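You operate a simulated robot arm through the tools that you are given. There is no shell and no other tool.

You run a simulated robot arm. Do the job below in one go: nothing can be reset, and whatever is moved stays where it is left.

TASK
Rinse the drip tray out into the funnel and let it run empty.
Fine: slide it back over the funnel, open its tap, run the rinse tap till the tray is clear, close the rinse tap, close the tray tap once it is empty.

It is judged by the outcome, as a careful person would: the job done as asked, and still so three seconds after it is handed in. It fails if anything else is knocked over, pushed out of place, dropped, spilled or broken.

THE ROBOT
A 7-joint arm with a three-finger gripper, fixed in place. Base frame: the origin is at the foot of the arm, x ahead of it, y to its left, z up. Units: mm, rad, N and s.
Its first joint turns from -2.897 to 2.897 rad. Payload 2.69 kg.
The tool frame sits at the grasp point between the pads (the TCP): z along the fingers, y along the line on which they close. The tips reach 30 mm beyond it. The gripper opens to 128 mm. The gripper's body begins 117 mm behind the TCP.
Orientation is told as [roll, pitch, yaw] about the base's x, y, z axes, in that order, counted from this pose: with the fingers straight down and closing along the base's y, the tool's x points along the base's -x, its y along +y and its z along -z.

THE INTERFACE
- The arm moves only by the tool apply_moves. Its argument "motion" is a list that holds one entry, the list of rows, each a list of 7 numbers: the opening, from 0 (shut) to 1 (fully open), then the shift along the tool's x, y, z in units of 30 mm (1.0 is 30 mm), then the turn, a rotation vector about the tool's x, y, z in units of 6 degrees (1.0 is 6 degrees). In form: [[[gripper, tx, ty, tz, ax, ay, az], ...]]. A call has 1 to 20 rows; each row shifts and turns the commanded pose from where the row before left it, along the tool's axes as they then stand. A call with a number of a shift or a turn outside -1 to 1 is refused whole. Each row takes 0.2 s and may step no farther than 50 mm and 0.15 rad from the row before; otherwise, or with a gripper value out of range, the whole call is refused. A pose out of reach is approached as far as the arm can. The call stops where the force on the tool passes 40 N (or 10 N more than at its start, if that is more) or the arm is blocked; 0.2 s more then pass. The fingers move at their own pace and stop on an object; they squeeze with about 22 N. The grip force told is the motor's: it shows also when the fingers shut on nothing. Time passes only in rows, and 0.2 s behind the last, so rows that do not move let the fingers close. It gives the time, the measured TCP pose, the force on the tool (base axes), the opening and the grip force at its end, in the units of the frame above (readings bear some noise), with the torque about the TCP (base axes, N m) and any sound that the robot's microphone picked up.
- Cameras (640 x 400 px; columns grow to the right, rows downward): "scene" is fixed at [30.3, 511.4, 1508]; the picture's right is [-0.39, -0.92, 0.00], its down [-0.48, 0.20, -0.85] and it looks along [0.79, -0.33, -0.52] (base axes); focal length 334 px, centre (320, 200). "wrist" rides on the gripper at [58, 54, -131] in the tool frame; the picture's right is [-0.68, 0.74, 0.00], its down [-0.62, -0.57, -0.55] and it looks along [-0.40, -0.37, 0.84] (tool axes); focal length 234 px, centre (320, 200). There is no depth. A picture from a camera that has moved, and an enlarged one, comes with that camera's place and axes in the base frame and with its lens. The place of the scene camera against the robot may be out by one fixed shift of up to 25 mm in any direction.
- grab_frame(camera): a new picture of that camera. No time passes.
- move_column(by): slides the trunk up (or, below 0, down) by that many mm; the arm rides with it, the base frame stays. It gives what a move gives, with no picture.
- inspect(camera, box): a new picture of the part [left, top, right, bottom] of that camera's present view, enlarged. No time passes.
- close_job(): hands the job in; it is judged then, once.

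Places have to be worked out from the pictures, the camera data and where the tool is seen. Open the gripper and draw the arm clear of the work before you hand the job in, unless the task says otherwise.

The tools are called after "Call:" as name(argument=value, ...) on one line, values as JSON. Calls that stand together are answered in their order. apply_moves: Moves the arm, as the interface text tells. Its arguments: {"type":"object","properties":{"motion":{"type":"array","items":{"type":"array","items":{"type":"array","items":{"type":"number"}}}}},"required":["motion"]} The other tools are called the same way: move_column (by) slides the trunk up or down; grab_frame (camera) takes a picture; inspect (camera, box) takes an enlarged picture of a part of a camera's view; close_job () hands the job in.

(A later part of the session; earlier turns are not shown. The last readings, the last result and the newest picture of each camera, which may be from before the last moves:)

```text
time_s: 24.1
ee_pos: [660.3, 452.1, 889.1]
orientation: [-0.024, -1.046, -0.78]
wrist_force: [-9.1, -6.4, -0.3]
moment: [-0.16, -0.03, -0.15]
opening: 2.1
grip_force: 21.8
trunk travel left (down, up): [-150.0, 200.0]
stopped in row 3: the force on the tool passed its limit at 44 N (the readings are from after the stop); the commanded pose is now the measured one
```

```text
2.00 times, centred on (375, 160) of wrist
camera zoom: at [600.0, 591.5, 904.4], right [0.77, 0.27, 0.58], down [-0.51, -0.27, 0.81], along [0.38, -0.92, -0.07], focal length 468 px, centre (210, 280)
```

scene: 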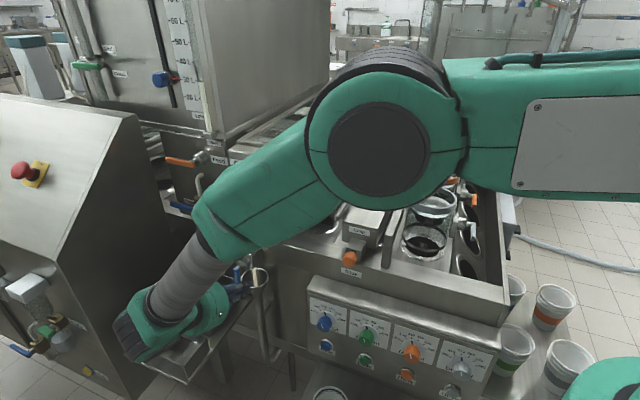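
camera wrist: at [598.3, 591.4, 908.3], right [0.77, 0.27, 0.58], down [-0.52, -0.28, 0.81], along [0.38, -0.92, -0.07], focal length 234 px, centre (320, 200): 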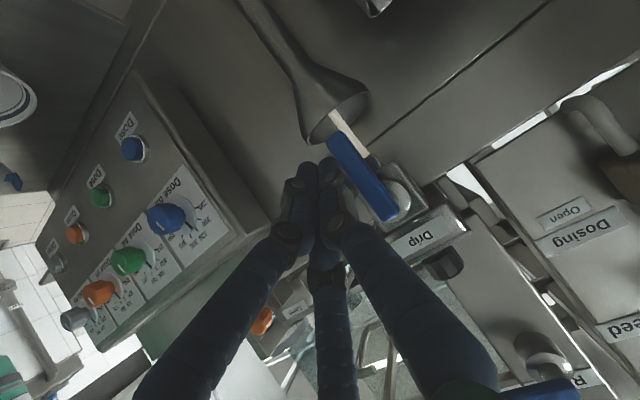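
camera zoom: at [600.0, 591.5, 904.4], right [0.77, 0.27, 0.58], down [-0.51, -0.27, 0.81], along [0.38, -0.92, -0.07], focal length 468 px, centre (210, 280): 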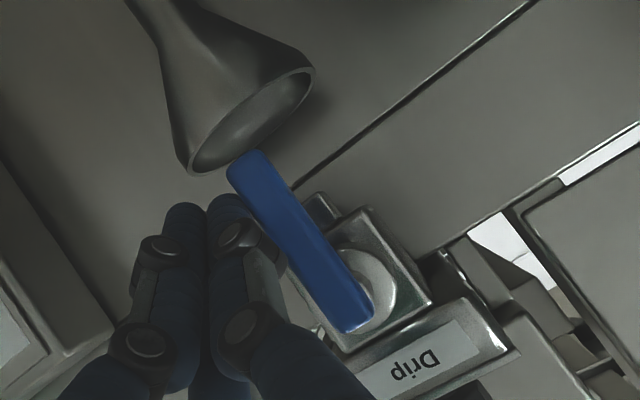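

The lever is seated pointing straight down (stopped at its end) and the tray's remaining liquid seems to have run out. I back away and rise to the level of the rinse lever.

Call:
apply_moves(motion=[[[0, 0, -0.4, 0, 0, 0, 0], [0, 0.5, 0, -0.866, 0, 0, 0], [0, 0.5, 0, -0.866, 0, 0, 0], [0, -0.92, 0, -0.531, 0, 0, 0], [0, -0.92, 0, -0.531, 0, 0, 0], [0, -0.92, 0, -0.531, 0, 0, 0], [0, -0.92, 0, -0.531, 0, 0, 0], [0, -0.92, 0, -0.531, 0, 0, 0], [0, -0.92, 0, -0.531, 0, 0, 0], [0, -0.92, 0, -0.531, 0, 0, 0], [0, -0.92, 0, -0.531, 0, 0, 0], [0, -0.92, 0, -0.531, 0, 0, 0]]])

Call:
grab_frame(camera="wrist")

Call:
grab_frame(camera="scene")

```text
time_s: 26.7
ee_pos: [613.3, 488.8, 1177.0]
orientation: [-0.021, -1.047, -0.78]
wrist_force: [0.1, -1.2, 0.0]
moment: [-0.01, -0.03, -0.01]
opening: 2.1
grip_force: 22.3
trunk travel left (down, up): [-150.0, 200.0]
```

```text
taken
camera wrist: at [552.7, 628.9, 1192.6], right [0.77, 0.28, 0.58], down [-0.51, -0.27, 0.81], along [0.38, -0.92, -0.07], focal length 234 px, centre (320, 200)
```

wrist: 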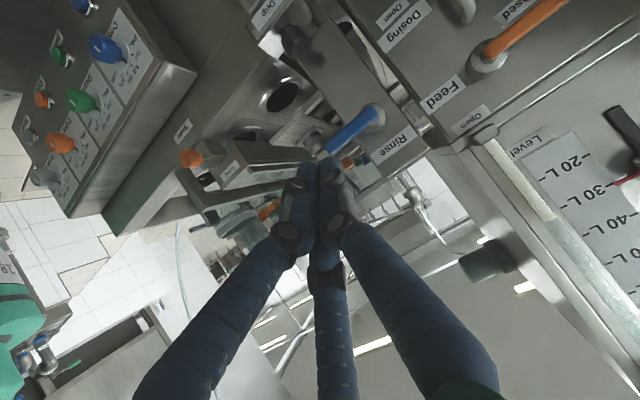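

```text
taken
```

scene: 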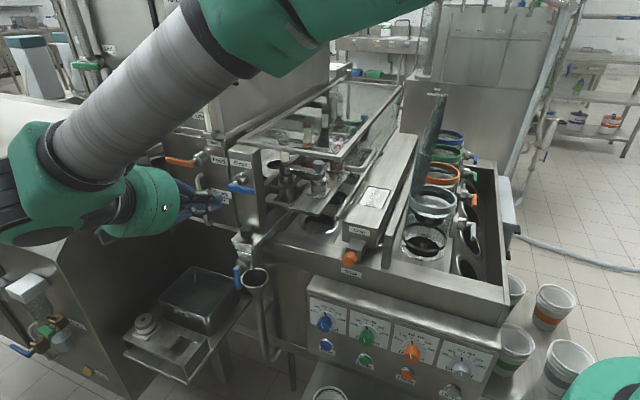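

The tray lever is down and the tray sits over the funnel. I zoom on the tray, tap and the region under the rinse post.

Call:
inspect(camera="scene", box=[210, 160, 370, 260])

Call:
inspect(camera="scene", box=[200, 225, 300, 310])

Call:
inspect(camera="wrist", box=[240, 0, 440, 170])

```text
4.00 times, centred on (290, 210) of scene
camera zoom: at [30.3, 511.4, 1508.0], right [-0.39, -0.92, 0.0], down [-0.48, 0.2, -0.85], along [0.79, -0.33, -0.52], focal length 1334 px, centre (440, 160)
```

zoom: 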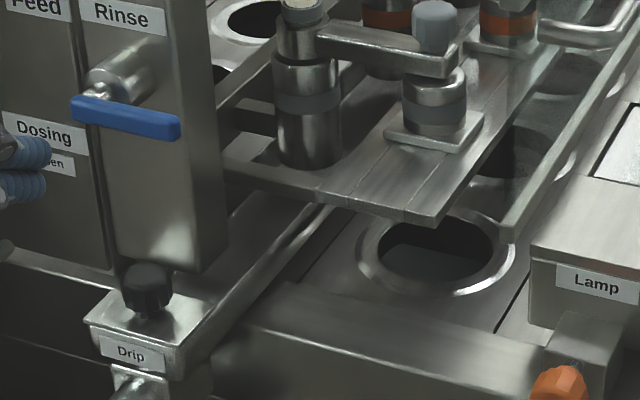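

```text
4.71 times, centred on (250, 268) of scene
camera zoom: at [30.3, 511.4, 1508.0], right [-0.39, -0.92, 0.0], down [-0.48, 0.2, -0.85], along [0.79, -0.33, -0.52], focal length 1570 px, centre (649, -118)
```

zoom: 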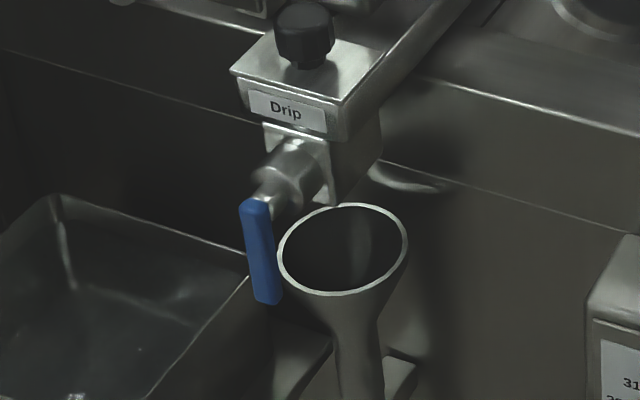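

```text
2.35 times, centred on (340, 85) of wrist
camera zoom: at [552.7, 628.9, 1192.6], right [0.77, 0.28, 0.58], down [-0.51, -0.27, 0.81], along [0.38, -0.92, -0.07], focal length 551 px, centre (273, 471)
```

zoom: 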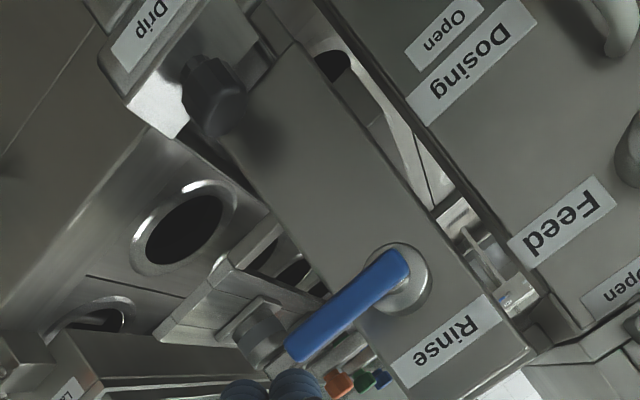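

The tray's tan contents have drained and the tray now lies under the rinse post. I move in over the free end of the rinse lever (L≈786, z≈1132) to push it down the same way.

Call:
apply_moves(motion=[[[0, -0.45, 0.05, 0.847, 0, 0, 0], [0, -0.45, 0.05, 0.847, 0, 0, 0], [0, -0.45, 0.05, 0.847, 0, 0, 0], [0, -0.45, 0.05, 0.847, 0, 0, 0], [0, 0, 0, 0, 0, 0, 0]]])

Call:
grab_frame(camera="wrist")

Call:
grab_frame(camera="scene")

```text
time_s: 27.9
ee_pos: [698.3, 409.3, 1173.5]
orientation: [-0.02, -1.043, -0.783]
wrist_force: [0.5, 0.5, 0.0]
moment: [0.03, -0.02, 0.0]
opening: 2.3
grip_force: 21.8
trunk travel left (down, up): [-150.0, 200.0]
```

```text
taken
camera wrist: at [638.3, 550.2, 1188.3], right [0.77, 0.27, 0.58], down [-0.51, -0.27, 0.81], along [0.38, -0.92, -0.07], focal length 234 px, centre (320, 200)
```

wrist: 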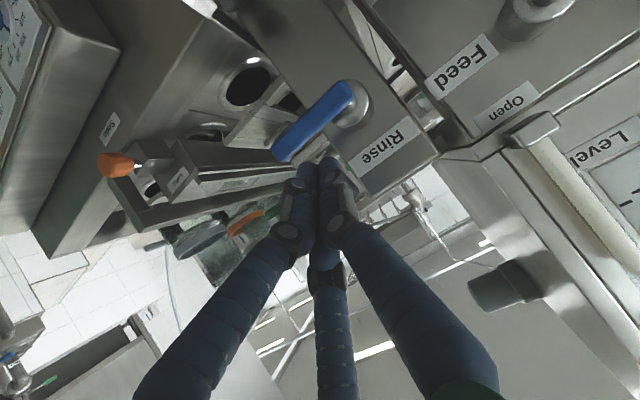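

```text
taken
```

scene: 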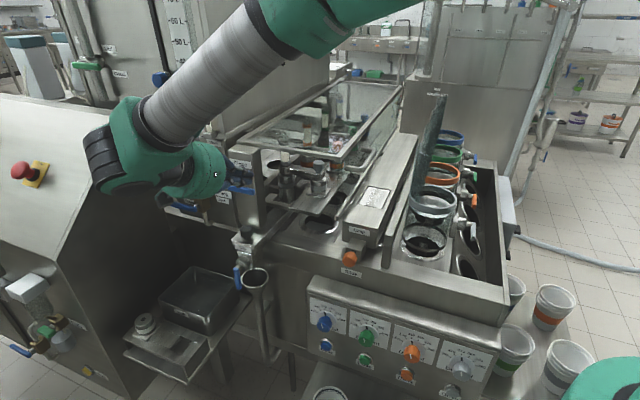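

The lever sits relative to the fingers just as the tray lever did. I press down 22 mm gently and look for water.

Call:
apply_moves(motion=[[[0, 0.173, 0, 0.1, 0, 0, 0], [0, 0.173, 0, 0.1, 0, 0, 0], [0, 0.173, 0, 0.1, 0, 0, 0], [0, 0.144, 0, 0.083, 0, 0, 0]]])

Call:
grab_frame(camera="wrist")

Call:
grab_frame(camera="scene")

Call:
inspect(camera="scene", box=[200, 180, 340, 300])

```text
time_s: 28.9
ee_pos: [698.1, 410.6, 1148.3]
orientation: [-0.019, -1.046, -0.782]
wrist_force: [-0.2, -0.2, 1.8]
moment: [-0.03, 0.02, -0.02]
opening: 2.2
grip_force: 21.9
trunk travel left (down, up): [-150.0, 200.0]
```

```text
taken
camera wrist: at [637.5, 550.7, 1164.9], right [0.77, 0.27, 0.58], down [-0.51, -0.27, 0.81], along [0.38, -0.92, -0.07], focal length 234 px, centre (320, 200)
```

wrist: 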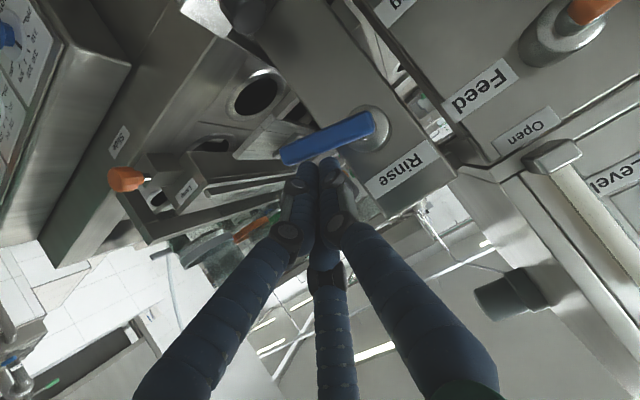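

```text
taken
```

scene: 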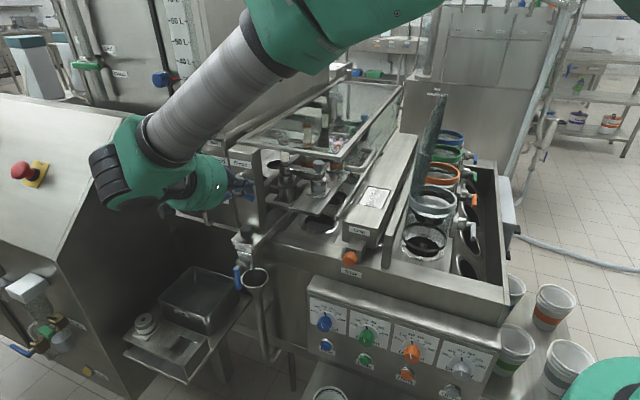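

```text
3.33 times, centred on (270, 240) of scene
camera zoom: at [30.3, 511.4, 1508.0], right [-0.39, -0.92, 0.0], down [-0.48, 0.2, -0.85], along [0.79, -0.33, -0.52], focal length 1112 px, centre (487, 67)
```

zoom: 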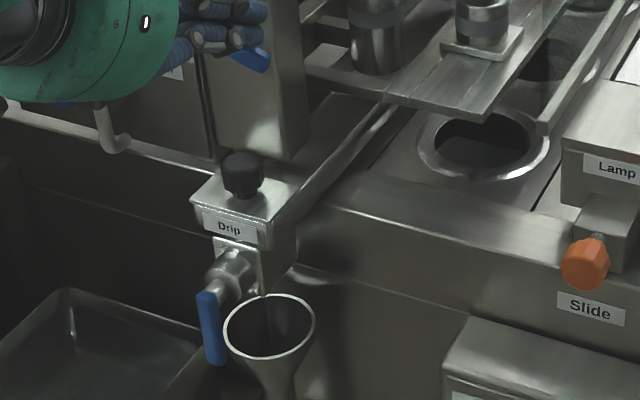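

The rinse lever follows down freely (about 20°). I continue along the arc to open it fully.

Call:
apply_moves(motion=[[[0, 0.318, -0.15, 0.183, 0, 0, 0], [0, 0.361, 0.043, 0.208, 0, 0, 0], [0, 0.338, 0.163, 0.195, 0, 0, 0], [0, 0.289, 0.257, 0.167, 0, 0, 0], [0, 0.219, 0.337, 0.127, 0, 0, 0], [0, 0.02, 0.1, 0.01, 0, 0, 0]]])

Call:
grab_frame(camera="wrist")

Call:
inspect(camera="scene", box=[200, 180, 340, 300])

```text
time_s: 30.3
ee_pos: [712.0, 424.3, 1096.7]
orientation: [-0.023, -1.045, -0.782]
wrist_force: [-22.9, -17.6, 7.7]
moment: [-0.23, -0.2, -0.18]
opening: 2.1
grip_force: 22.1
trunk travel left (down, up): [-150.0, 200.0]
```

```text
taken
camera wrist: at [651.7, 564.1, 1111.4], right [0.77, 0.27, 0.58], down [-0.52, -0.27, 0.81], along [0.38, -0.92, -0.07], focal length 234 px, centre (320, 200)
```

wrist: 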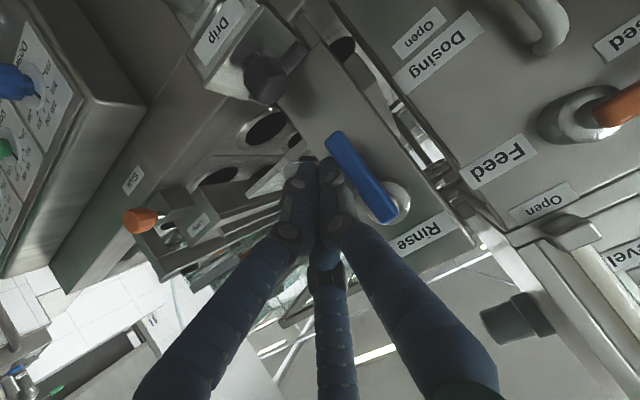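

```text
3.33 times, centred on (270, 240) of scene
camera zoom: at [30.3, 511.4, 1508.0], right [-0.39, -0.92, 0.0], down [-0.48, 0.2, -0.85], along [0.79, -0.33, -0.52], focal length 1112 px, centre (487, 67)
```

zoom: 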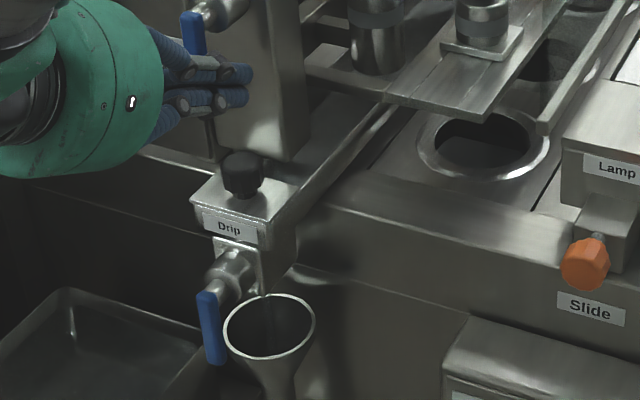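

The rinse lever is at its down stop (about 29 N on the fingers), so I ease off 8 mm and watch for water in the tray and at the spout.

Call:
apply_moves(motion=[[[0, 0, -0.27, 0, 0, 0, 0], [0, 0, 0, 0, 0, 0, 0], [0, 0, 0, 0, 0, 0, 0]]])

Call:
inspect(camera="scene", box=[220, 240, 280, 300])

Call:
inspect(camera="scene", box=[240, 150, 380, 250])

Call:
inspect(camera="wrist", box=[160, 0, 440, 180])

```text
time_s: 31.1
ee_pos: [709.0, 420.0, 1097.1]
orientation: [-0.019, -1.046, -0.783]
wrist_force: [-0.4, 0.3, 0.0]
moment: [0.01, 0.02, 0.02]
opening: 2.4
grip_force: 22.0
trunk travel left (down, up): [-150.0, 200.0]
```

```text
6.67 times, centred on (250, 270) of scene
camera zoom: at [30.3, 511.4, 1508.0], right [-0.39, -0.92, 0.0], down [-0.48, 0.2, -0.85], along [0.79, -0.33, -0.52], focal length 2224 px, centre (787, -267)
```

zoom: 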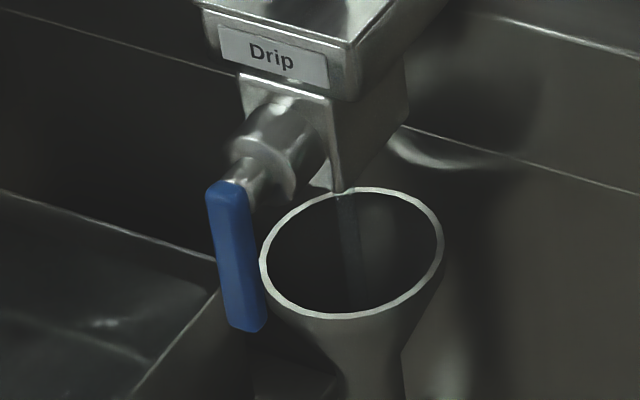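

```text
4.00 times, centred on (310, 200) of scene
camera zoom: at [30.3, 511.4, 1508.0], right [-0.39, -0.92, 0.0], down [-0.48, 0.2, -0.85], along [0.79, -0.33, -0.52], focal length 1334 px, centre (360, 200)
```

zoom: 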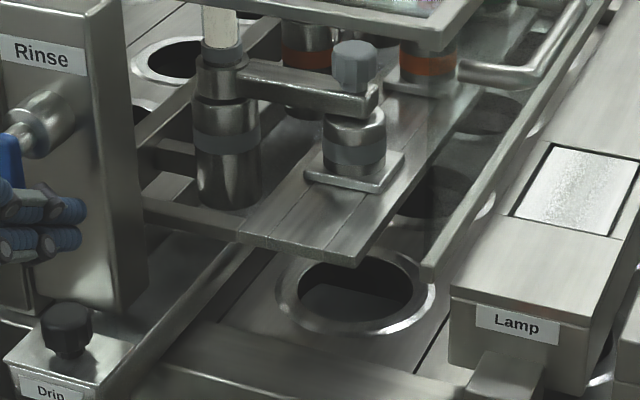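

```text
2.22 times, centred on (300, 90) of wrist
camera zoom: at [647.7, 560.6, 1111.3], right [0.77, 0.27, 0.58], down [-0.51, -0.27, 0.81], along [0.38, -0.92, -0.07], focal length 520 px, centre (364, 444)
```

zoom: 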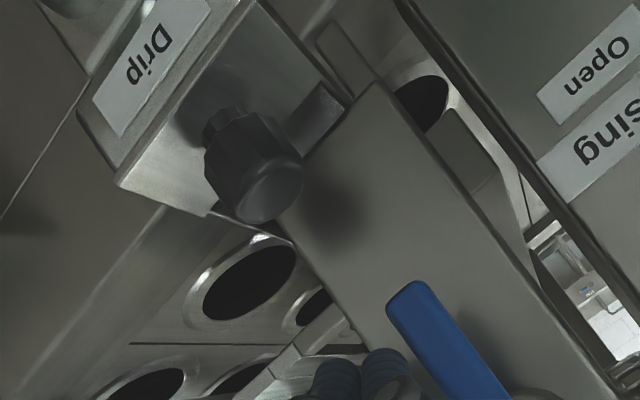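

A thin clear stream now falls from the spout inside the funnel, so the rinse is running through the tray. I zoom into the visible part of the tray's inside to judge whether it is clear.

Call:
inspect(camera="scene", box=[262, 200, 312, 240])

Call:
inspect(camera="scene", box=[235, 245, 275, 280])

Call:
inspect(camera="wrist", box=[280, 0, 360, 60])

```text
10.00 times, centred on (287, 220) of scene
camera zoom: at [30.3, 511.4, 1508.0], right [-0.39, -0.92, 0.0], down [-0.48, 0.2, -0.85], along [0.79, -0.33, -0.52], focal length 3336 px, centre (650, 0)
```

zoom: 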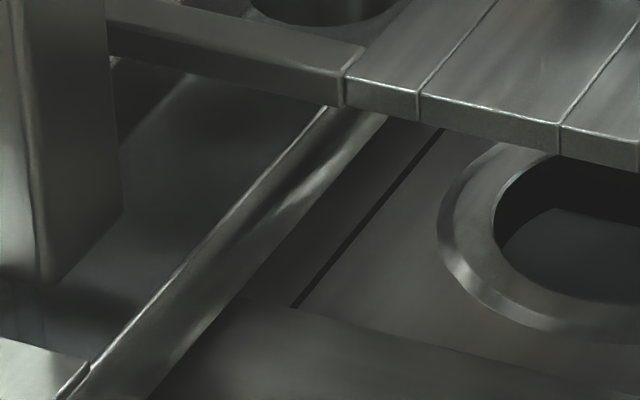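

```text
11.43 times, centred on (255, 262) of scene
camera zoom: at [30.3, 511.4, 1508.0], right [-0.39, -0.92, 0.0], down [-0.48, 0.2, -0.85], along [0.79, -0.33, -0.52], focal length 3812 px, centre (1063, -514)
```

zoom: 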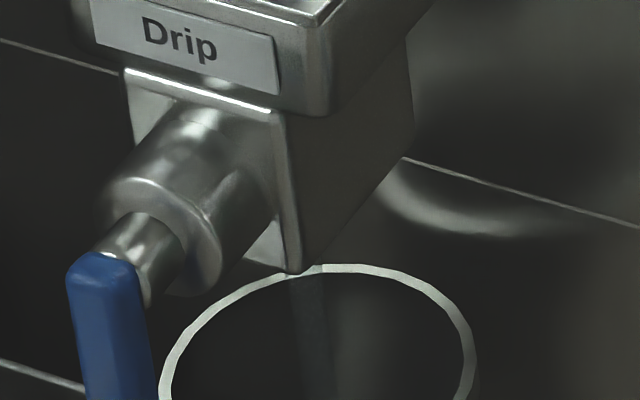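

```text
6.67 times, centred on (320, 30) of wrist
camera zoom: at [647.7, 560.6, 1111.3], right [0.77, 0.27, 0.58], down [-0.51, -0.27, 0.81], along [0.38, -0.92, -0.07], focal length 1561 px, centre (320, 1333)
```

zoom: 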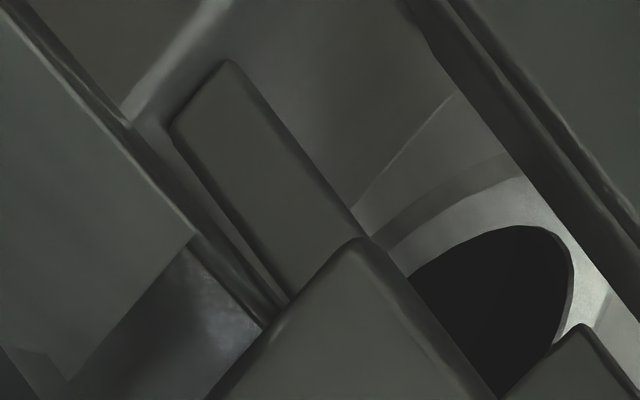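

The inside shows a smooth grey film of clear water; I want a better look from above while it rinses. I withdraw from the lever, rise, and tilt down to view the tray.

Call:
apply_moves(motion=[[[0, 0.417, -0.11, -0.722, 0, 0, 0], [0, 0.417, -0.11, -0.722, 0, 0, 0], [0, 0.417, -0.11, -0.722, 0, 0, 0], [0, -0.938, -0.2, -0.542, 0, 0, 0], [0, -0.938, -0.2, -0.542, 0, 0, 0], [0, -0.938, -0.2, -0.542, 0, 0, 0], [0, -0.938, -0.2, -0.542, 0, 0, 0], [0, 0, 0, 0, 0, 1, 0], [0, 0, 0, 0, 0, 1, 0], [0, 0, 0, 0, 0, 1, 0], [0, 0, 0, 0, 0, 1, 0], [0, 0, 0, 0, 0, 1, 0]]])

Call:
grab_frame(camera="wrist")

Call:
grab_frame(camera="scene")

Call:
inspect(camera="scene", box=[220, 180, 320, 300])

```text
time_s: 33.7
ee_pos: [631.2, 451.4, 1226.8]
orientation: [-0.011, -0.522, -0.794]
wrist_force: [0.3, 0.1, 0.4]
moment: [0.03, -0.02, 0.03]
opening: 2.2
grip_force: 21.9
trunk travel left (down, up): [-150.0, 200.0]
```

```text
taken
camera wrist: at [590.4, 573.0, 1311.7], right [0.94, 0.1, 0.33], down [-0.22, -0.58, 0.79], along [0.26, -0.81, -0.52], focal length 234 px, centre (320, 200)
```

wrist: 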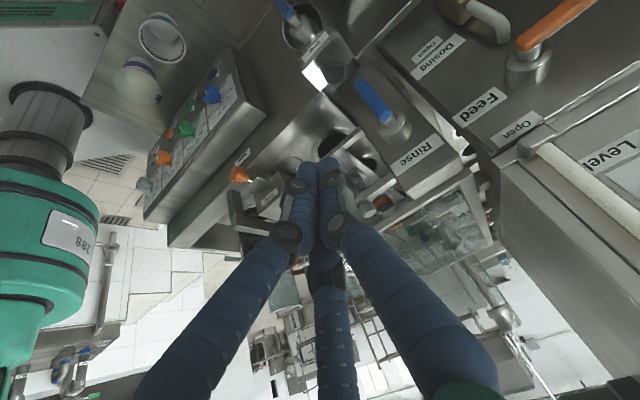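

```text
taken
```

scene: 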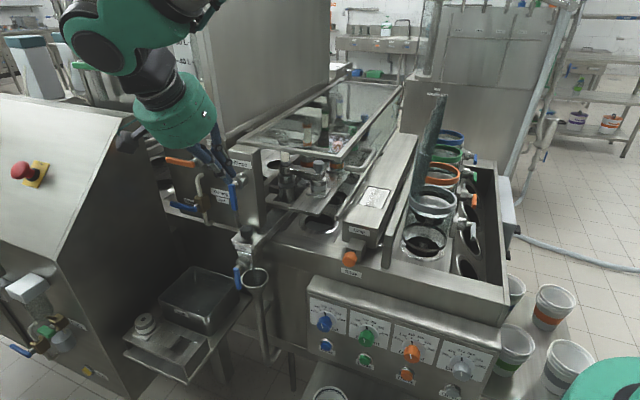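

```text
3.33 times, centred on (270, 240) of scene
camera zoom: at [30.3, 511.4, 1508.0], right [-0.39, -0.92, 0.0], down [-0.48, 0.2, -0.85], along [0.79, -0.33, -0.52], focal length 1112 px, centre (487, 67)
```

zoom: 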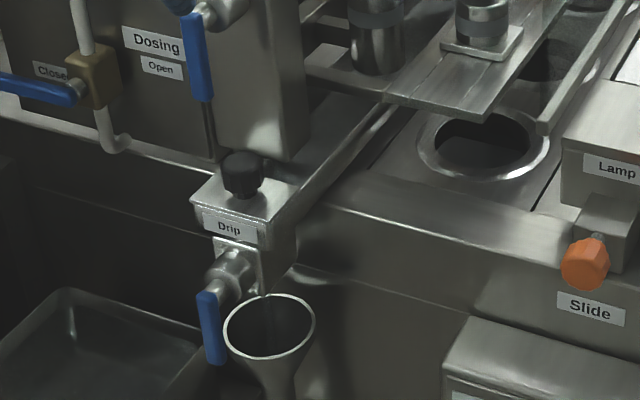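

Rinse lever is down and a thin clear stream keeps falling into the funnel. I zoom on the tray's inside once more from both cameras.

Call:
inspect(camera="wrist", box=[280, 30, 400, 110])

Call:
inspect(camera="scene", box=[255, 195, 315, 240])

Call:
inspect(camera="scene", box=[235, 250, 275, 285])

```text
5.00 times, centred on (340, 70) of wrist
camera zoom: at [590.4, 573.0, 1311.7], right [0.94, 0.1, 0.33], down [-0.22, -0.58, 0.79], along [0.26, -0.81, -0.52], focal length 1171 px, centre (220, 850)
```

zoom: 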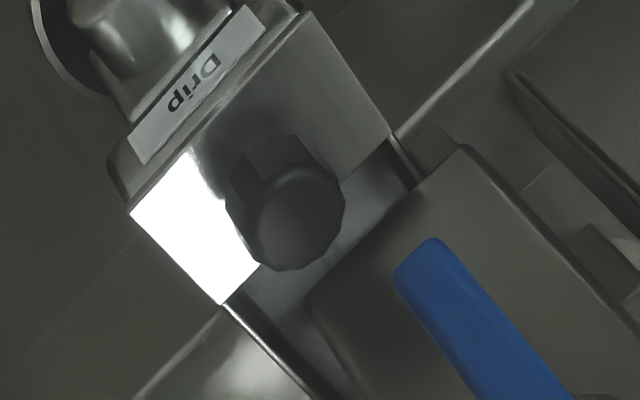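

```text
8.89 times, centred on (285, 218) of scene
camera zoom: at [30.3, 511.4, 1508.0], right [-0.39, -0.92, 0.0], down [-0.48, 0.2, -0.85], along [0.79, -0.33, -0.52], focal length 2965 px, centre (631, 44)
```

zoom: 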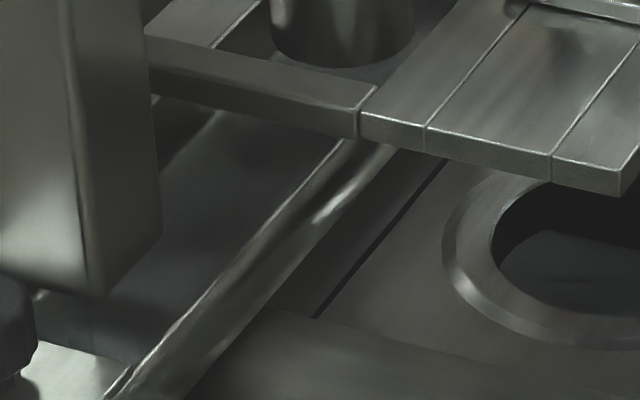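

```text
11.43 times, centred on (255, 268) of scene
camera zoom: at [30.3, 511.4, 1508.0], right [-0.39, -0.92, 0.0], down [-0.48, 0.2, -0.85], along [0.79, -0.33, -0.52], focal length 3812 px, centre (1063, -571)
```

zoom: 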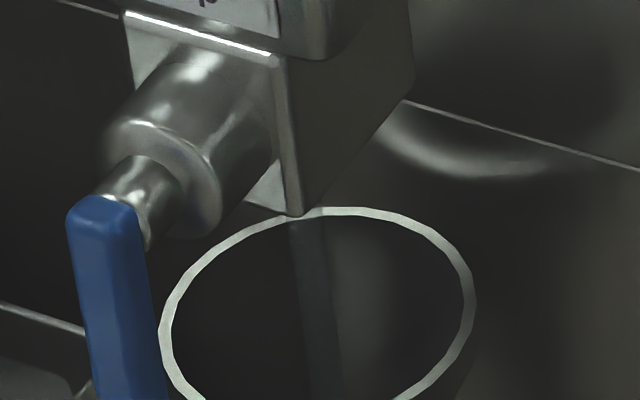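

No tan is left in the visible part of the tray and the stream is clear. While it keeps rinsing, I position the arm to the left of the hanging rinse lever, ready to close it.

Call:
apply_moves(motion=[[[0, 0, 0, 0, 0, -1, 0], [0, 0, 0, 0, 0, -1, 0], [0, 0, 0, 0, 0, -1, 0], [0, 0, 0, 0, 0, -1, 0], [0, 0, 0, 0, 0, -1, 0], [0, 0.784, 0.634, 0.376, 0, 0, 0], [0, 0.784, 0.634, 0.376, 0, 0, 0], [0, 0.784, 0.634, 0.376, 0, 0, 0], [0, 0.784, 0.634, 0.376, 0, 0, 0], [0, 0.784, 0.634, 0.376, 0, 0, 0]]])

Call:
grab_frame(camera="wrist")

Call:
grab_frame(camera="scene")

```text
time_s: 35.9
ee_pos: [691.2, 523.6, 1095.3]
orientation: [-0.021, -1.045, -0.782]
wrist_force: [0.1, 0.7, -0.2]
moment: [-0.01, 0.01, 0.0]
opening: 2.4
grip_force: 21.9
trunk travel left (down, up): [-150.0, 200.0]
```

```text
taken
camera wrist: at [631.0, 663.8, 1110.4], right [0.77, 0.27, 0.58], down [-0.51, -0.27, 0.81], along [0.38, -0.92, -0.07], focal length 234 px, centre (320, 200)
```

wrist: 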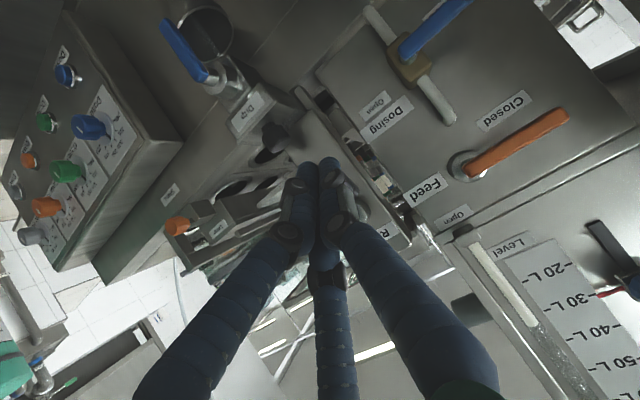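

```text
taken
```

scene: 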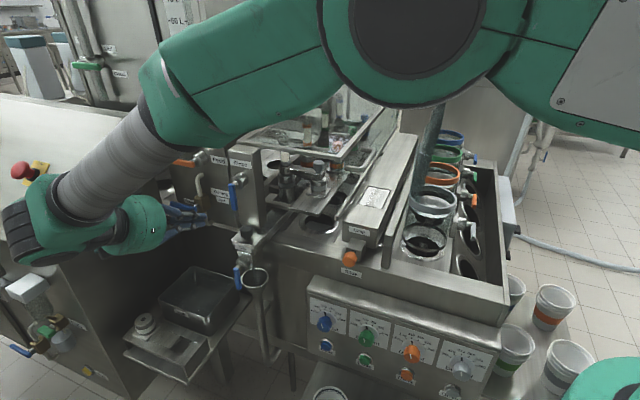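

In position left of the lever. I check the stream and funnel, then wait a few seconds of rinsing.

Call:
apply_moves(motion=[[[0, 0, 0, 0, 0, 0, 0], [0, 0, 0, 0, 0, 0, 0], [0, 0, 0, 0, 0, 0, 0], [0, 0, 0, 0, 0, 0, 0], [0, 0, 0, 0, 0, 0, 0], [0, 0, 0, 0, 0, 0, 0], [0, 0, 0, 0, 0, 0, 0], [0, 0, 0, 0, 0, 0, 0], [0, 0, 0, 0, 0, 0, 0], [0, 0, 0, 0, 0, 0, 0], [0, 0, 0, 0, 0, 0, 0], [0, 0, 0, 0, 0, 0, 0]]])

Call:
inspect(camera="wrist", box=[150, 0, 330, 160])

Call:
inspect(camera="scene", box=[255, 195, 315, 240])

Call:
inspect(camera="scene", box=[220, 230, 290, 290])

```text
time_s: 38.5
ee_pos: [691.9, 522.7, 1095.3]
orientation: [-0.019, -1.045, -0.783]
wrist_force: [0.0, 0.1, -0.2]
moment: [-0.01, 0.01, -0.02]
opening: 2.3
grip_force: 21.9
trunk travel left (down, up): [-150.0, 200.0]
```

```text
2.50 times, centred on (240, 80) of wrist
camera zoom: at [630.9, 663.5, 1110.5], right [0.77, 0.27, 0.58], down [-0.51, -0.27, 0.81], along [0.38, -0.92, -0.07], focal length 585 px, centre (520, 500)
```

zoom: 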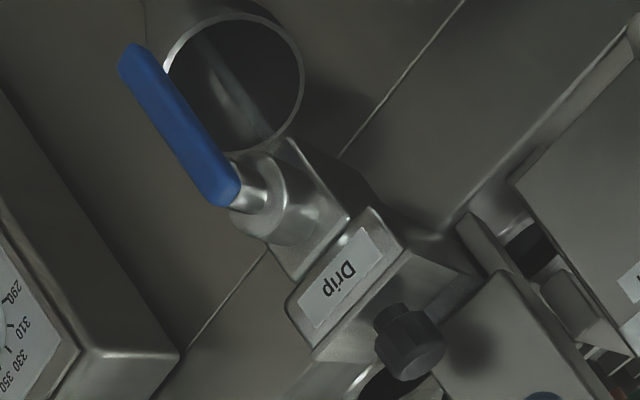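

```text
8.89 times, centred on (285, 218) of scene
camera zoom: at [30.3, 511.4, 1508.0], right [-0.39, -0.92, 0.0], down [-0.48, 0.2, -0.85], along [0.79, -0.33, -0.52], focal length 2965 px, centre (631, 44)
```

zoom: 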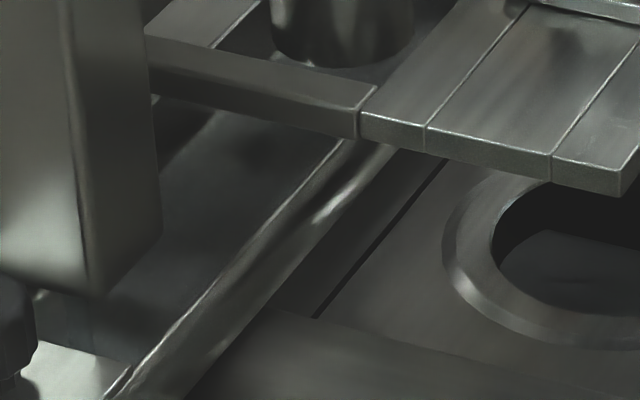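

```text
6.67 times, centred on (255, 260) of scene
camera zoom: at [30.3, 511.4, 1508.0], right [-0.39, -0.92, 0.0], down [-0.48, 0.2, -0.85], along [0.79, -0.33, -0.52], focal length 2224 px, centre (753, -200)
```

zoom: 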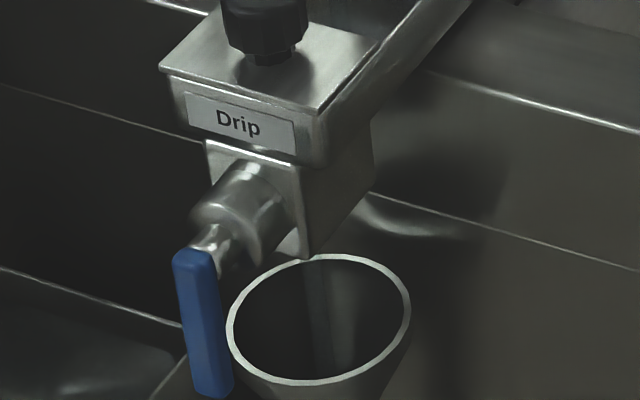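

Only clear water is visible in the tray and at the spout, and the funnel takes it all. I let it rinse while moving in beside the lever's left side.

Call:
apply_moves(motion=[[[0, -0.236, 0, 0.409, 0, 0, 0], [0, -0.236, 0, 0.409, 0, 0, 0], [0, -0.236, 0, 0.409, 0, 0, 0], [0, -0.236, 0, 0.409, 0, 0, 0], [0, -0.236, 0, 0.409, 0, 0, 0], [0, -0.236, 0, 0.409, 0, 0, 0], [0, 0, 0, 0, 0, 0, 0], [0, 0, 0, 0, 0, 0, 0], [0, 0, 0, 0, 0, 0, 0], [0, 0, 0, 0, 0, 0, 0], [0, 0, 0, 0, 0, 0, 0], [0, 0, 0, 0, 0, 0, 0]]])

Call:
grab_frame(camera="wrist")

Call:
grab_frame(camera="scene")

```text
time_s: 41.1
ee_pos: [751.8, 462.8, 1095.4]
orientation: [-0.02, -1.046, -0.783]
wrist_force: [-0.4, 0.9, 0.7]
moment: [0.02, -0.03, -0.01]
opening: 2.3
grip_force: 22.1
trunk travel left (down, up): [-150.0, 200.0]
```

```text
taken
camera wrist: at [690.9, 602.5, 1110.2], right [0.77, 0.27, 0.58], down [-0.51, -0.27, 0.81], along [0.38, -0.92, -0.07], focal length 234 px, centre (320, 200)
```

wrist: 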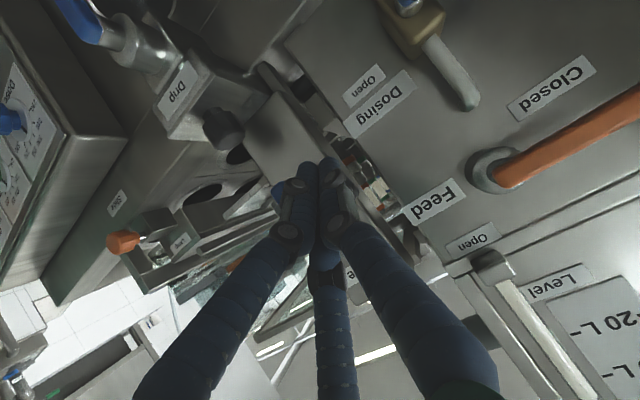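

```text
taken
```

scene: 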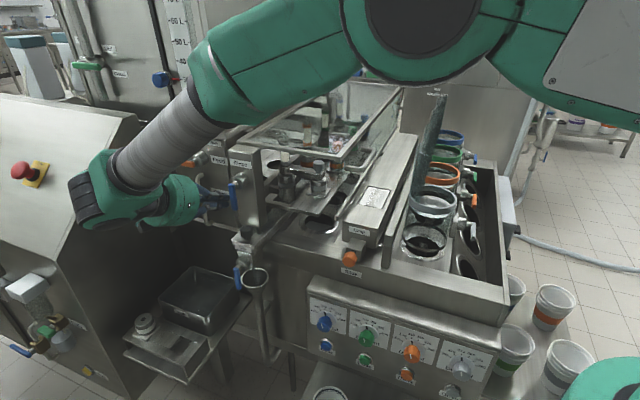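

Rinsed for about 12 s with clear water. Now I push the rinse lever back from its left side, sweeping it along the arc toward horizontal (closed).

Call:
apply_moves(motion=[[[0, 0.092, -0.65, 0.053, 0, 0, 0], [0, 0.046, -0.417, 0.027, 0, 0, 0], [0, -0.049, -0.417, -0.028, 0, 0, 0], [0, -0.141, -0.39, -0.082, 0, 0, 0], [0, -0.222, -0.333, -0.128, 0, 0, 0]]])

Call:
grab_frame(camera="wrist")

Call:
grab_frame(camera="scene")

```text
time_s: 42.3
ee_pos: [702.9, 416.1, 1104.8]
orientation: [-0.022, -1.046, -0.781]
wrist_force: [-0.5, 0.7, 0.0]
moment: [0.03, -0.01, -0.01]
opening: 2.3
grip_force: 21.8
trunk travel left (down, up): [-150.0, 200.0]
```

```text
taken
camera wrist: at [643.4, 556.6, 1120.1], right [0.77, 0.27, 0.58], down [-0.51, -0.27, 0.81], along [0.38, -0.92, -0.07], focal length 234 px, centre (320, 200)
```

wrist: 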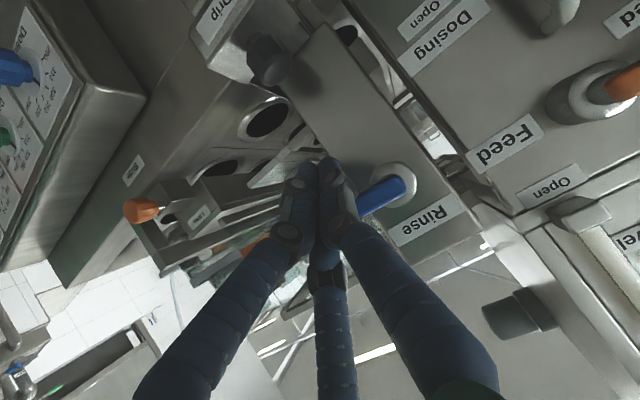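

```text
taken
```

scene: 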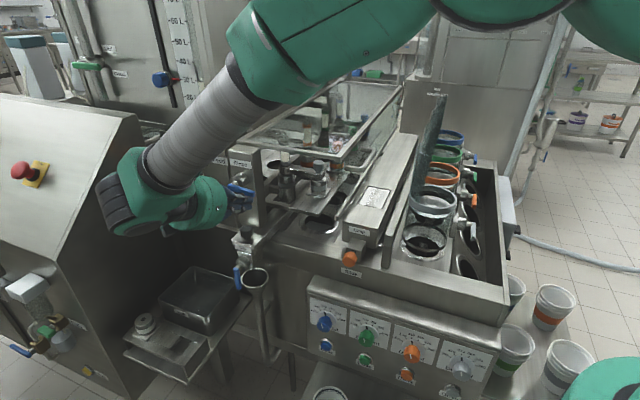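

The lever is back up to about 15–20° from horizontal. I lift the last millimetres until it meets its closed stop.

Call:
apply_moves(motion=[[[0, -0.115, -0.2, -0.067, 0, 0, 0], [0, -0.087, 0, -0.05, 0, 0, 0], [0, -0.058, 0, -0.033, 0, 0, 0], [0, 0, 0, 0, 0, 0, 0]]])

Call:
grab_frame(camera="wrist")

```text
time_s: 43.3
ee_pos: [699.2, 412.9, 1110.9]
orientation: [-0.032, -1.045, -0.773]
wrist_force: [-8.3, 7.4, -35.8]
moment: [0.31, 0.04, -0.12]
opening: 1.8
grip_force: 22.0
trunk travel left (down, up): [-150.0, 200.0]
```

```text
taken
camera wrist: at [639.2, 553.4, 1125.6], right [0.77, 0.28, 0.57], down [-0.51, -0.27, 0.82], along [0.38, -0.92, -0.07], focal length 234 px, centre (320, 200)
```

wrist: 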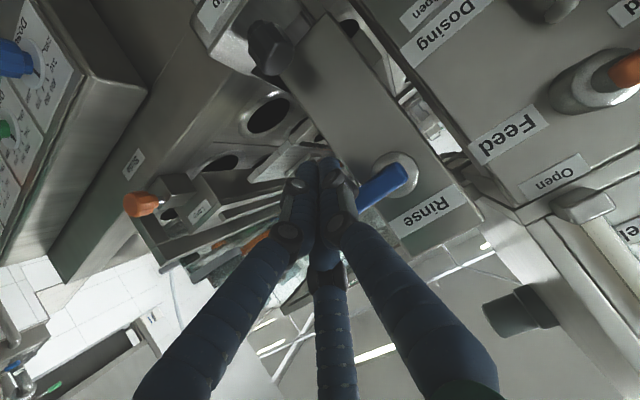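

The rinse lever rests against its closed stop (36 N upward push resisted). I release it, withdraw, and check that the water stops and the tray empties.

Call:
apply_moves(motion=[[[0, 0.23, 0, 0.133, 0, 0, 0], [0, 0.417, -0.1, -0.722, 0, 0, 0], [0, 0.417, -0.1, -0.722, 0, 0, 0], [0, 0.417, -0.1, -0.722, 0, 0, 0], [0, 0.417, -0.1, -0.722, 0, 0, 0]]])

Call:
grab_frame(camera="wrist")

Call:
inspect(camera="scene", box=[200, 160, 320, 290])

Call:
inspect(camera="scene", box=[225, 240, 285, 290])

Call:
inspect(camera="scene", box=[255, 195, 315, 240])

```text
time_s: 44.5
ee_pos: [621.8, 475.4, 1108.0]
orientation: [-0.018, -1.044, -0.782]
wrist_force: [0.0, 0.3, -0.7]
moment: [0.03, 0.03, 0.0]
opening: 2.1
grip_force: 21.8
trunk travel left (down, up): [-150.0, 200.0]
```

```text
taken
camera wrist: at [561.2, 615.9, 1122.9], right [0.77, 0.27, 0.58], down [-0.51, -0.27, 0.81], along [0.38, -0.92, -0.07], focal length 234 px, centre (320, 200)
```

wrist: 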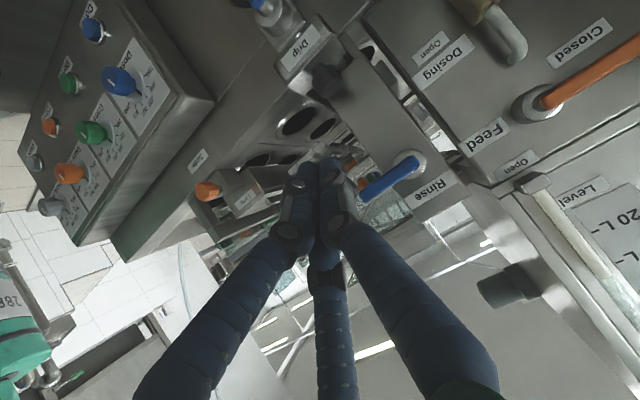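

```text
3.08 times, centred on (260, 225) of scene
camera zoom: at [30.3, 511.4, 1508.0], right [-0.39, -0.92, 0.0], down [-0.48, 0.2, -0.85], along [0.79, -0.33, -0.52], focal length 1026 px, centre (505, 123)
```

zoom: 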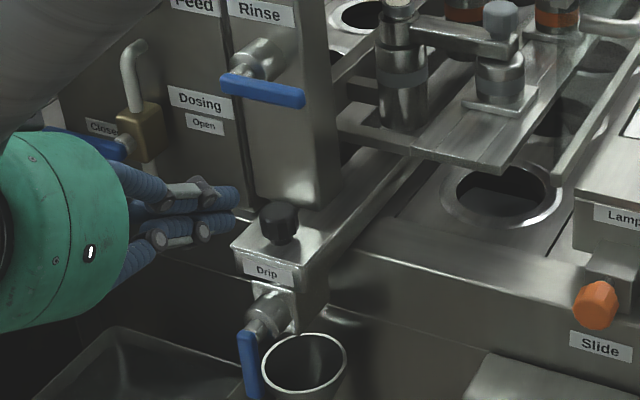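

```text
8.00 times, centred on (255, 265) of scene
camera zoom: at [30.3, 511.4, 1508.0], right [-0.39, -0.92, 0.0], down [-0.48, 0.2, -0.85], along [0.79, -0.33, -0.52], focal length 2668 px, centre (840, -320)
```

zoom: 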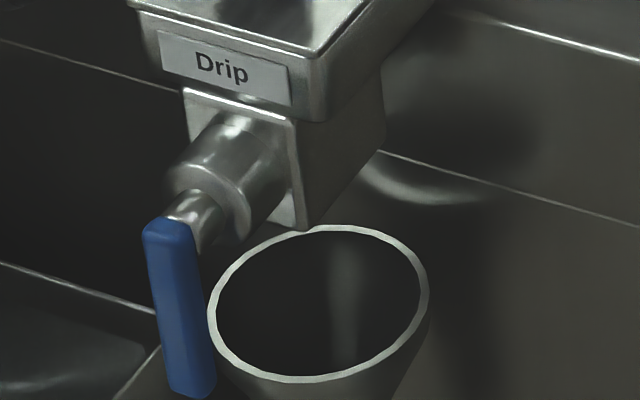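

```text
8.89 times, centred on (285, 218) of scene
camera zoom: at [30.3, 511.4, 1508.0], right [-0.39, -0.92, 0.0], down [-0.48, 0.2, -0.85], along [0.79, -0.33, -0.52], focal length 2965 px, centre (631, 44)
```

zoom: 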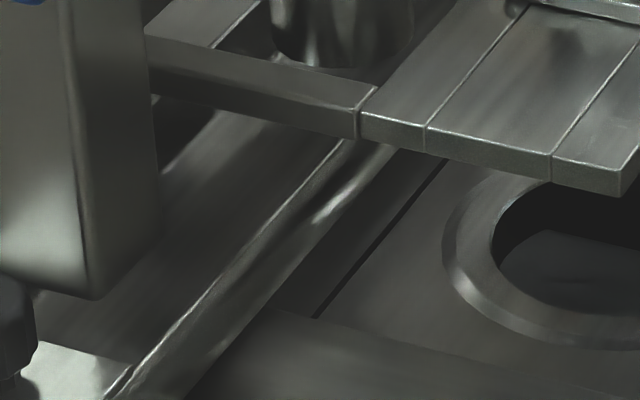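

The stream has stopped and the tray bottom looks like bare steel again. I go up to a higher viewpoint on the right to look into the whole tray and confirm it is clear and empty.

Call:
apply_moves(motion=[[[0, -0.83, -0.98, -0.48, 0, 0, 0], [0, -0.83, -0.98, -0.48, 0, 0, 0], [0, -0.83, -0.98, -0.48, 0, 0, 0], [0, -0.83, -0.98, -0.48, 0, 0, 0], [0, -0.83, -0.98, -0.48, 0, 0, 0], [0, -0.83, -0.98, -0.48, 0, 0, 0], [0, -0.83, -0.98, -0.48, 0, 0, 0], [0, 0, 0, 0, 0, 1, 0], [0, 0, 0, 0, 0, 1, 0], [0, 0, 0, 0, 0, 1, 0], [0, 0, 0, 0, 0, 1, 0], [0, 0, 0, 0, 0, 1, 0], [0, 0, 0, 0, 0, 1, 0], [0, 0, 0, 0, 0, 1, 0], [0, 0, 0, 0, 0, 1, 0]]])

Call:
grab_frame(camera="wrist")

Call:
grab_frame(camera="scene")

```text
time_s: 47.7
ee_pos: [476.5, 333.1, 1309.5]
orientation: [-0.01, -0.205, -0.796]
wrist_force: [0.4, 1.0, 0.0]
moment: [0.02, 0.01, -0.03]
opening: 2.1
grip_force: 22.4
trunk travel left (down, up): [-150.0, 200.0]
```

```text
taken
camera wrist: at [457.2, 432.8, 1426.8], right [0.99, 0.04, 0.13], down [-0.06, -0.74, 0.67], along [0.12, -0.67, -0.73], focal length 234 px, centre (320, 200)
```

wrist: 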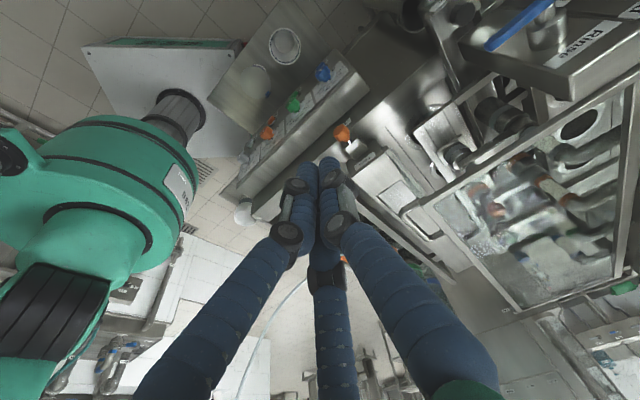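

```text
taken
```

scene: 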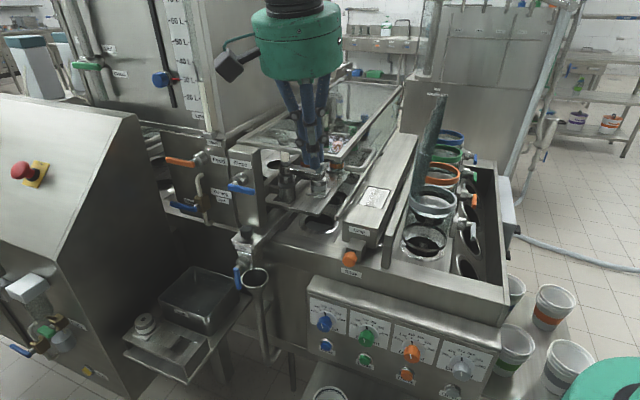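

Call:
inspect(camera="wrist", box=[380, 0, 560, 180])

Call:
inspect(camera="wrist", box=[420, 30, 500, 100])

Call:
inspect(camera="scene", box=[220, 165, 320, 300])

Call:
inspect(camera="scene", box=[255, 195, 315, 240])

```text
2.22 times, centred on (470, 90) of wrist
camera zoom: at [457.2, 432.8, 1426.8], right [0.99, 0.04, 0.13], down [-0.06, -0.74, 0.67], along [0.12, -0.67, -0.73], focal length 520 px, centre (-13, 444)
```

zoom: 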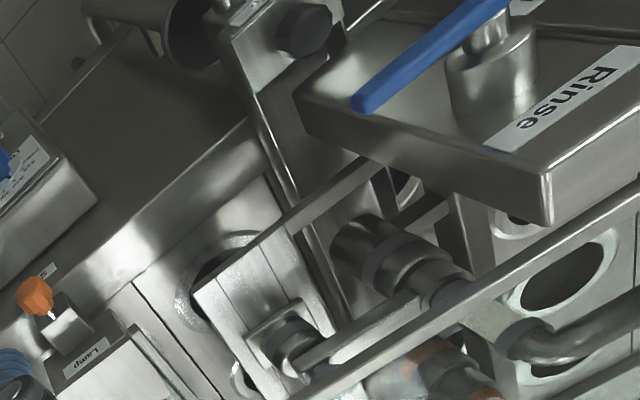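

```text
5.71 times, centred on (460, 65) of wrist
camera zoom: at [457.2, 432.8, 1426.8], right [0.99, 0.04, 0.13], down [-0.06, -0.74, 0.67], along [0.12, -0.67, -0.73], focal length 1338 px, centre (-480, 971)
```

zoom: 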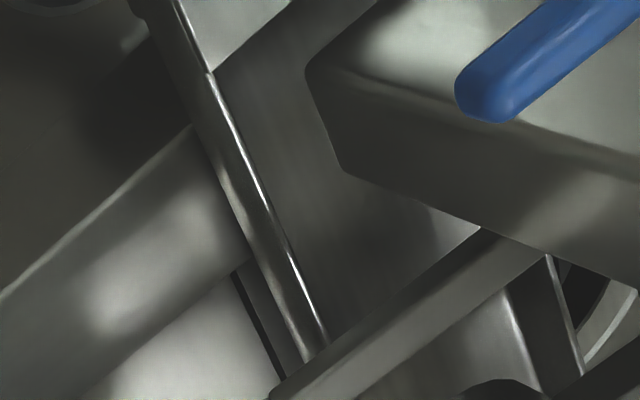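

```text
2.96 times, centred on (270, 232) of scene
camera zoom: at [30.3, 511.4, 1508.0], right [-0.39, -0.92, 0.0], down [-0.48, 0.2, -0.85], along [0.79, -0.33, -0.52], focal length 988 px, centre (468, 104)
```

zoom: 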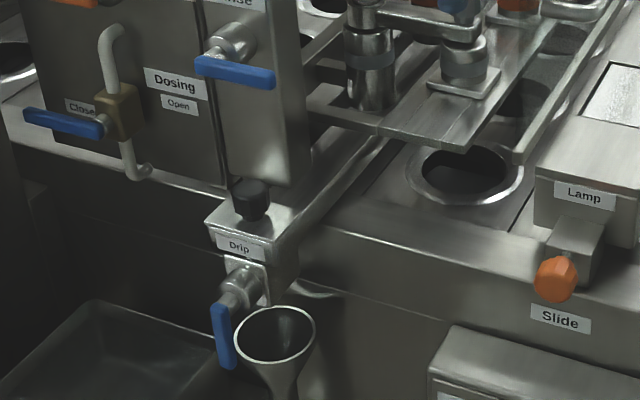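

```text
8.89 times, centred on (285, 218) of scene
camera zoom: at [30.3, 511.4, 1508.0], right [-0.39, -0.92, 0.0], down [-0.48, 0.2, -0.85], along [0.79, -0.33, -0.52], focal length 2965 px, centre (631, 44)
```

zoom: 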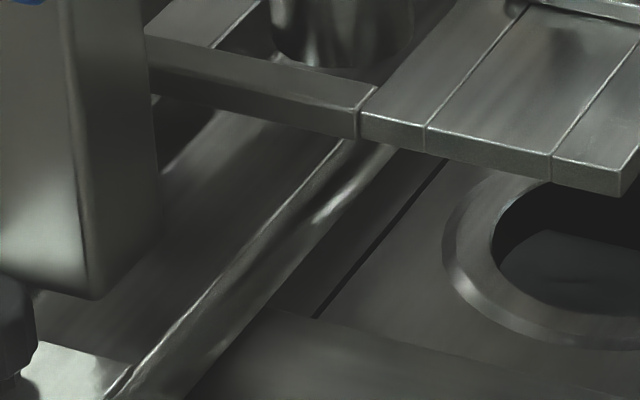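

The tray shows bare clean steel, no liquid left, and nothing runs from the spout; the rinse lever is horizontal. I go back down to the left side of the tray's hanging lever to close it, first regaining the 60° tilt.

Call:
apply_moves(motion=[[[0, 0, 0, 0, 0, -1, 0], [0, 0, 0, 0, 0, -1, 0], [0, 0, 0, 0, 0, -1, 0], [0, 0, 0, 0, 0, -1, 0], [0, 0, 0, 0, 0, -1, 0], [0, 0, 0, 0, 0, -1, 0], [0, 0, 0, 0, 0, -1, 0], [0, 0, 0, 0, 0, -1, 0], [0, 0.964, 0.695, 0.465, 0, 0, 0], [0, 0.964, 0.695, 0.465, 0, 0, 0], [0, 0.964, 0.695, 0.465, 0, 0, 0], [0, 0.964, 0.695, 0.465, 0, 0, 0], [0, 0.964, 0.695, 0.465, 0, 0, 0], [0, 0.964, 0.695, 0.465, 0, 0, 0], [0, 0.964, 0.695, 0.465, 0, 0, 0]]])

Call:
grab_frame(camera="wrist")

Call:
grab_frame(camera="scene")

```text
time_s: 50.9
ee_pos: [566.0, 445.5, 1085.4]
orientation: [-0.019, -1.046, -0.785]
wrist_force: [-0.3, 0.0, -0.1]
moment: [0.07, 0.01, 0.01]
opening: 2.1
grip_force: 22.1
trunk travel left (down, up): [-150.0, 200.0]
```

```text
taken
camera wrist: at [506.4, 585.3, 1101.1], right [0.77, 0.27, 0.58], down [-0.52, -0.27, 0.81], along [0.38, -0.92, -0.07], focal length 234 px, centre (320, 200)
```

wrist: 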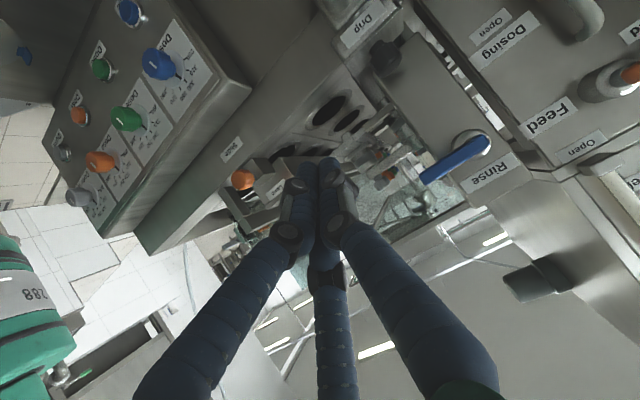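

```text
taken
```

scene: 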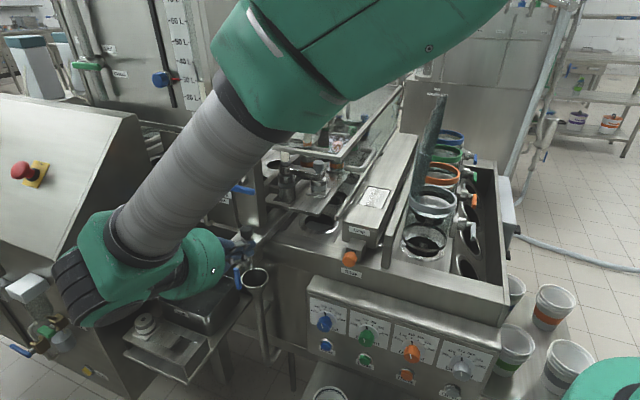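

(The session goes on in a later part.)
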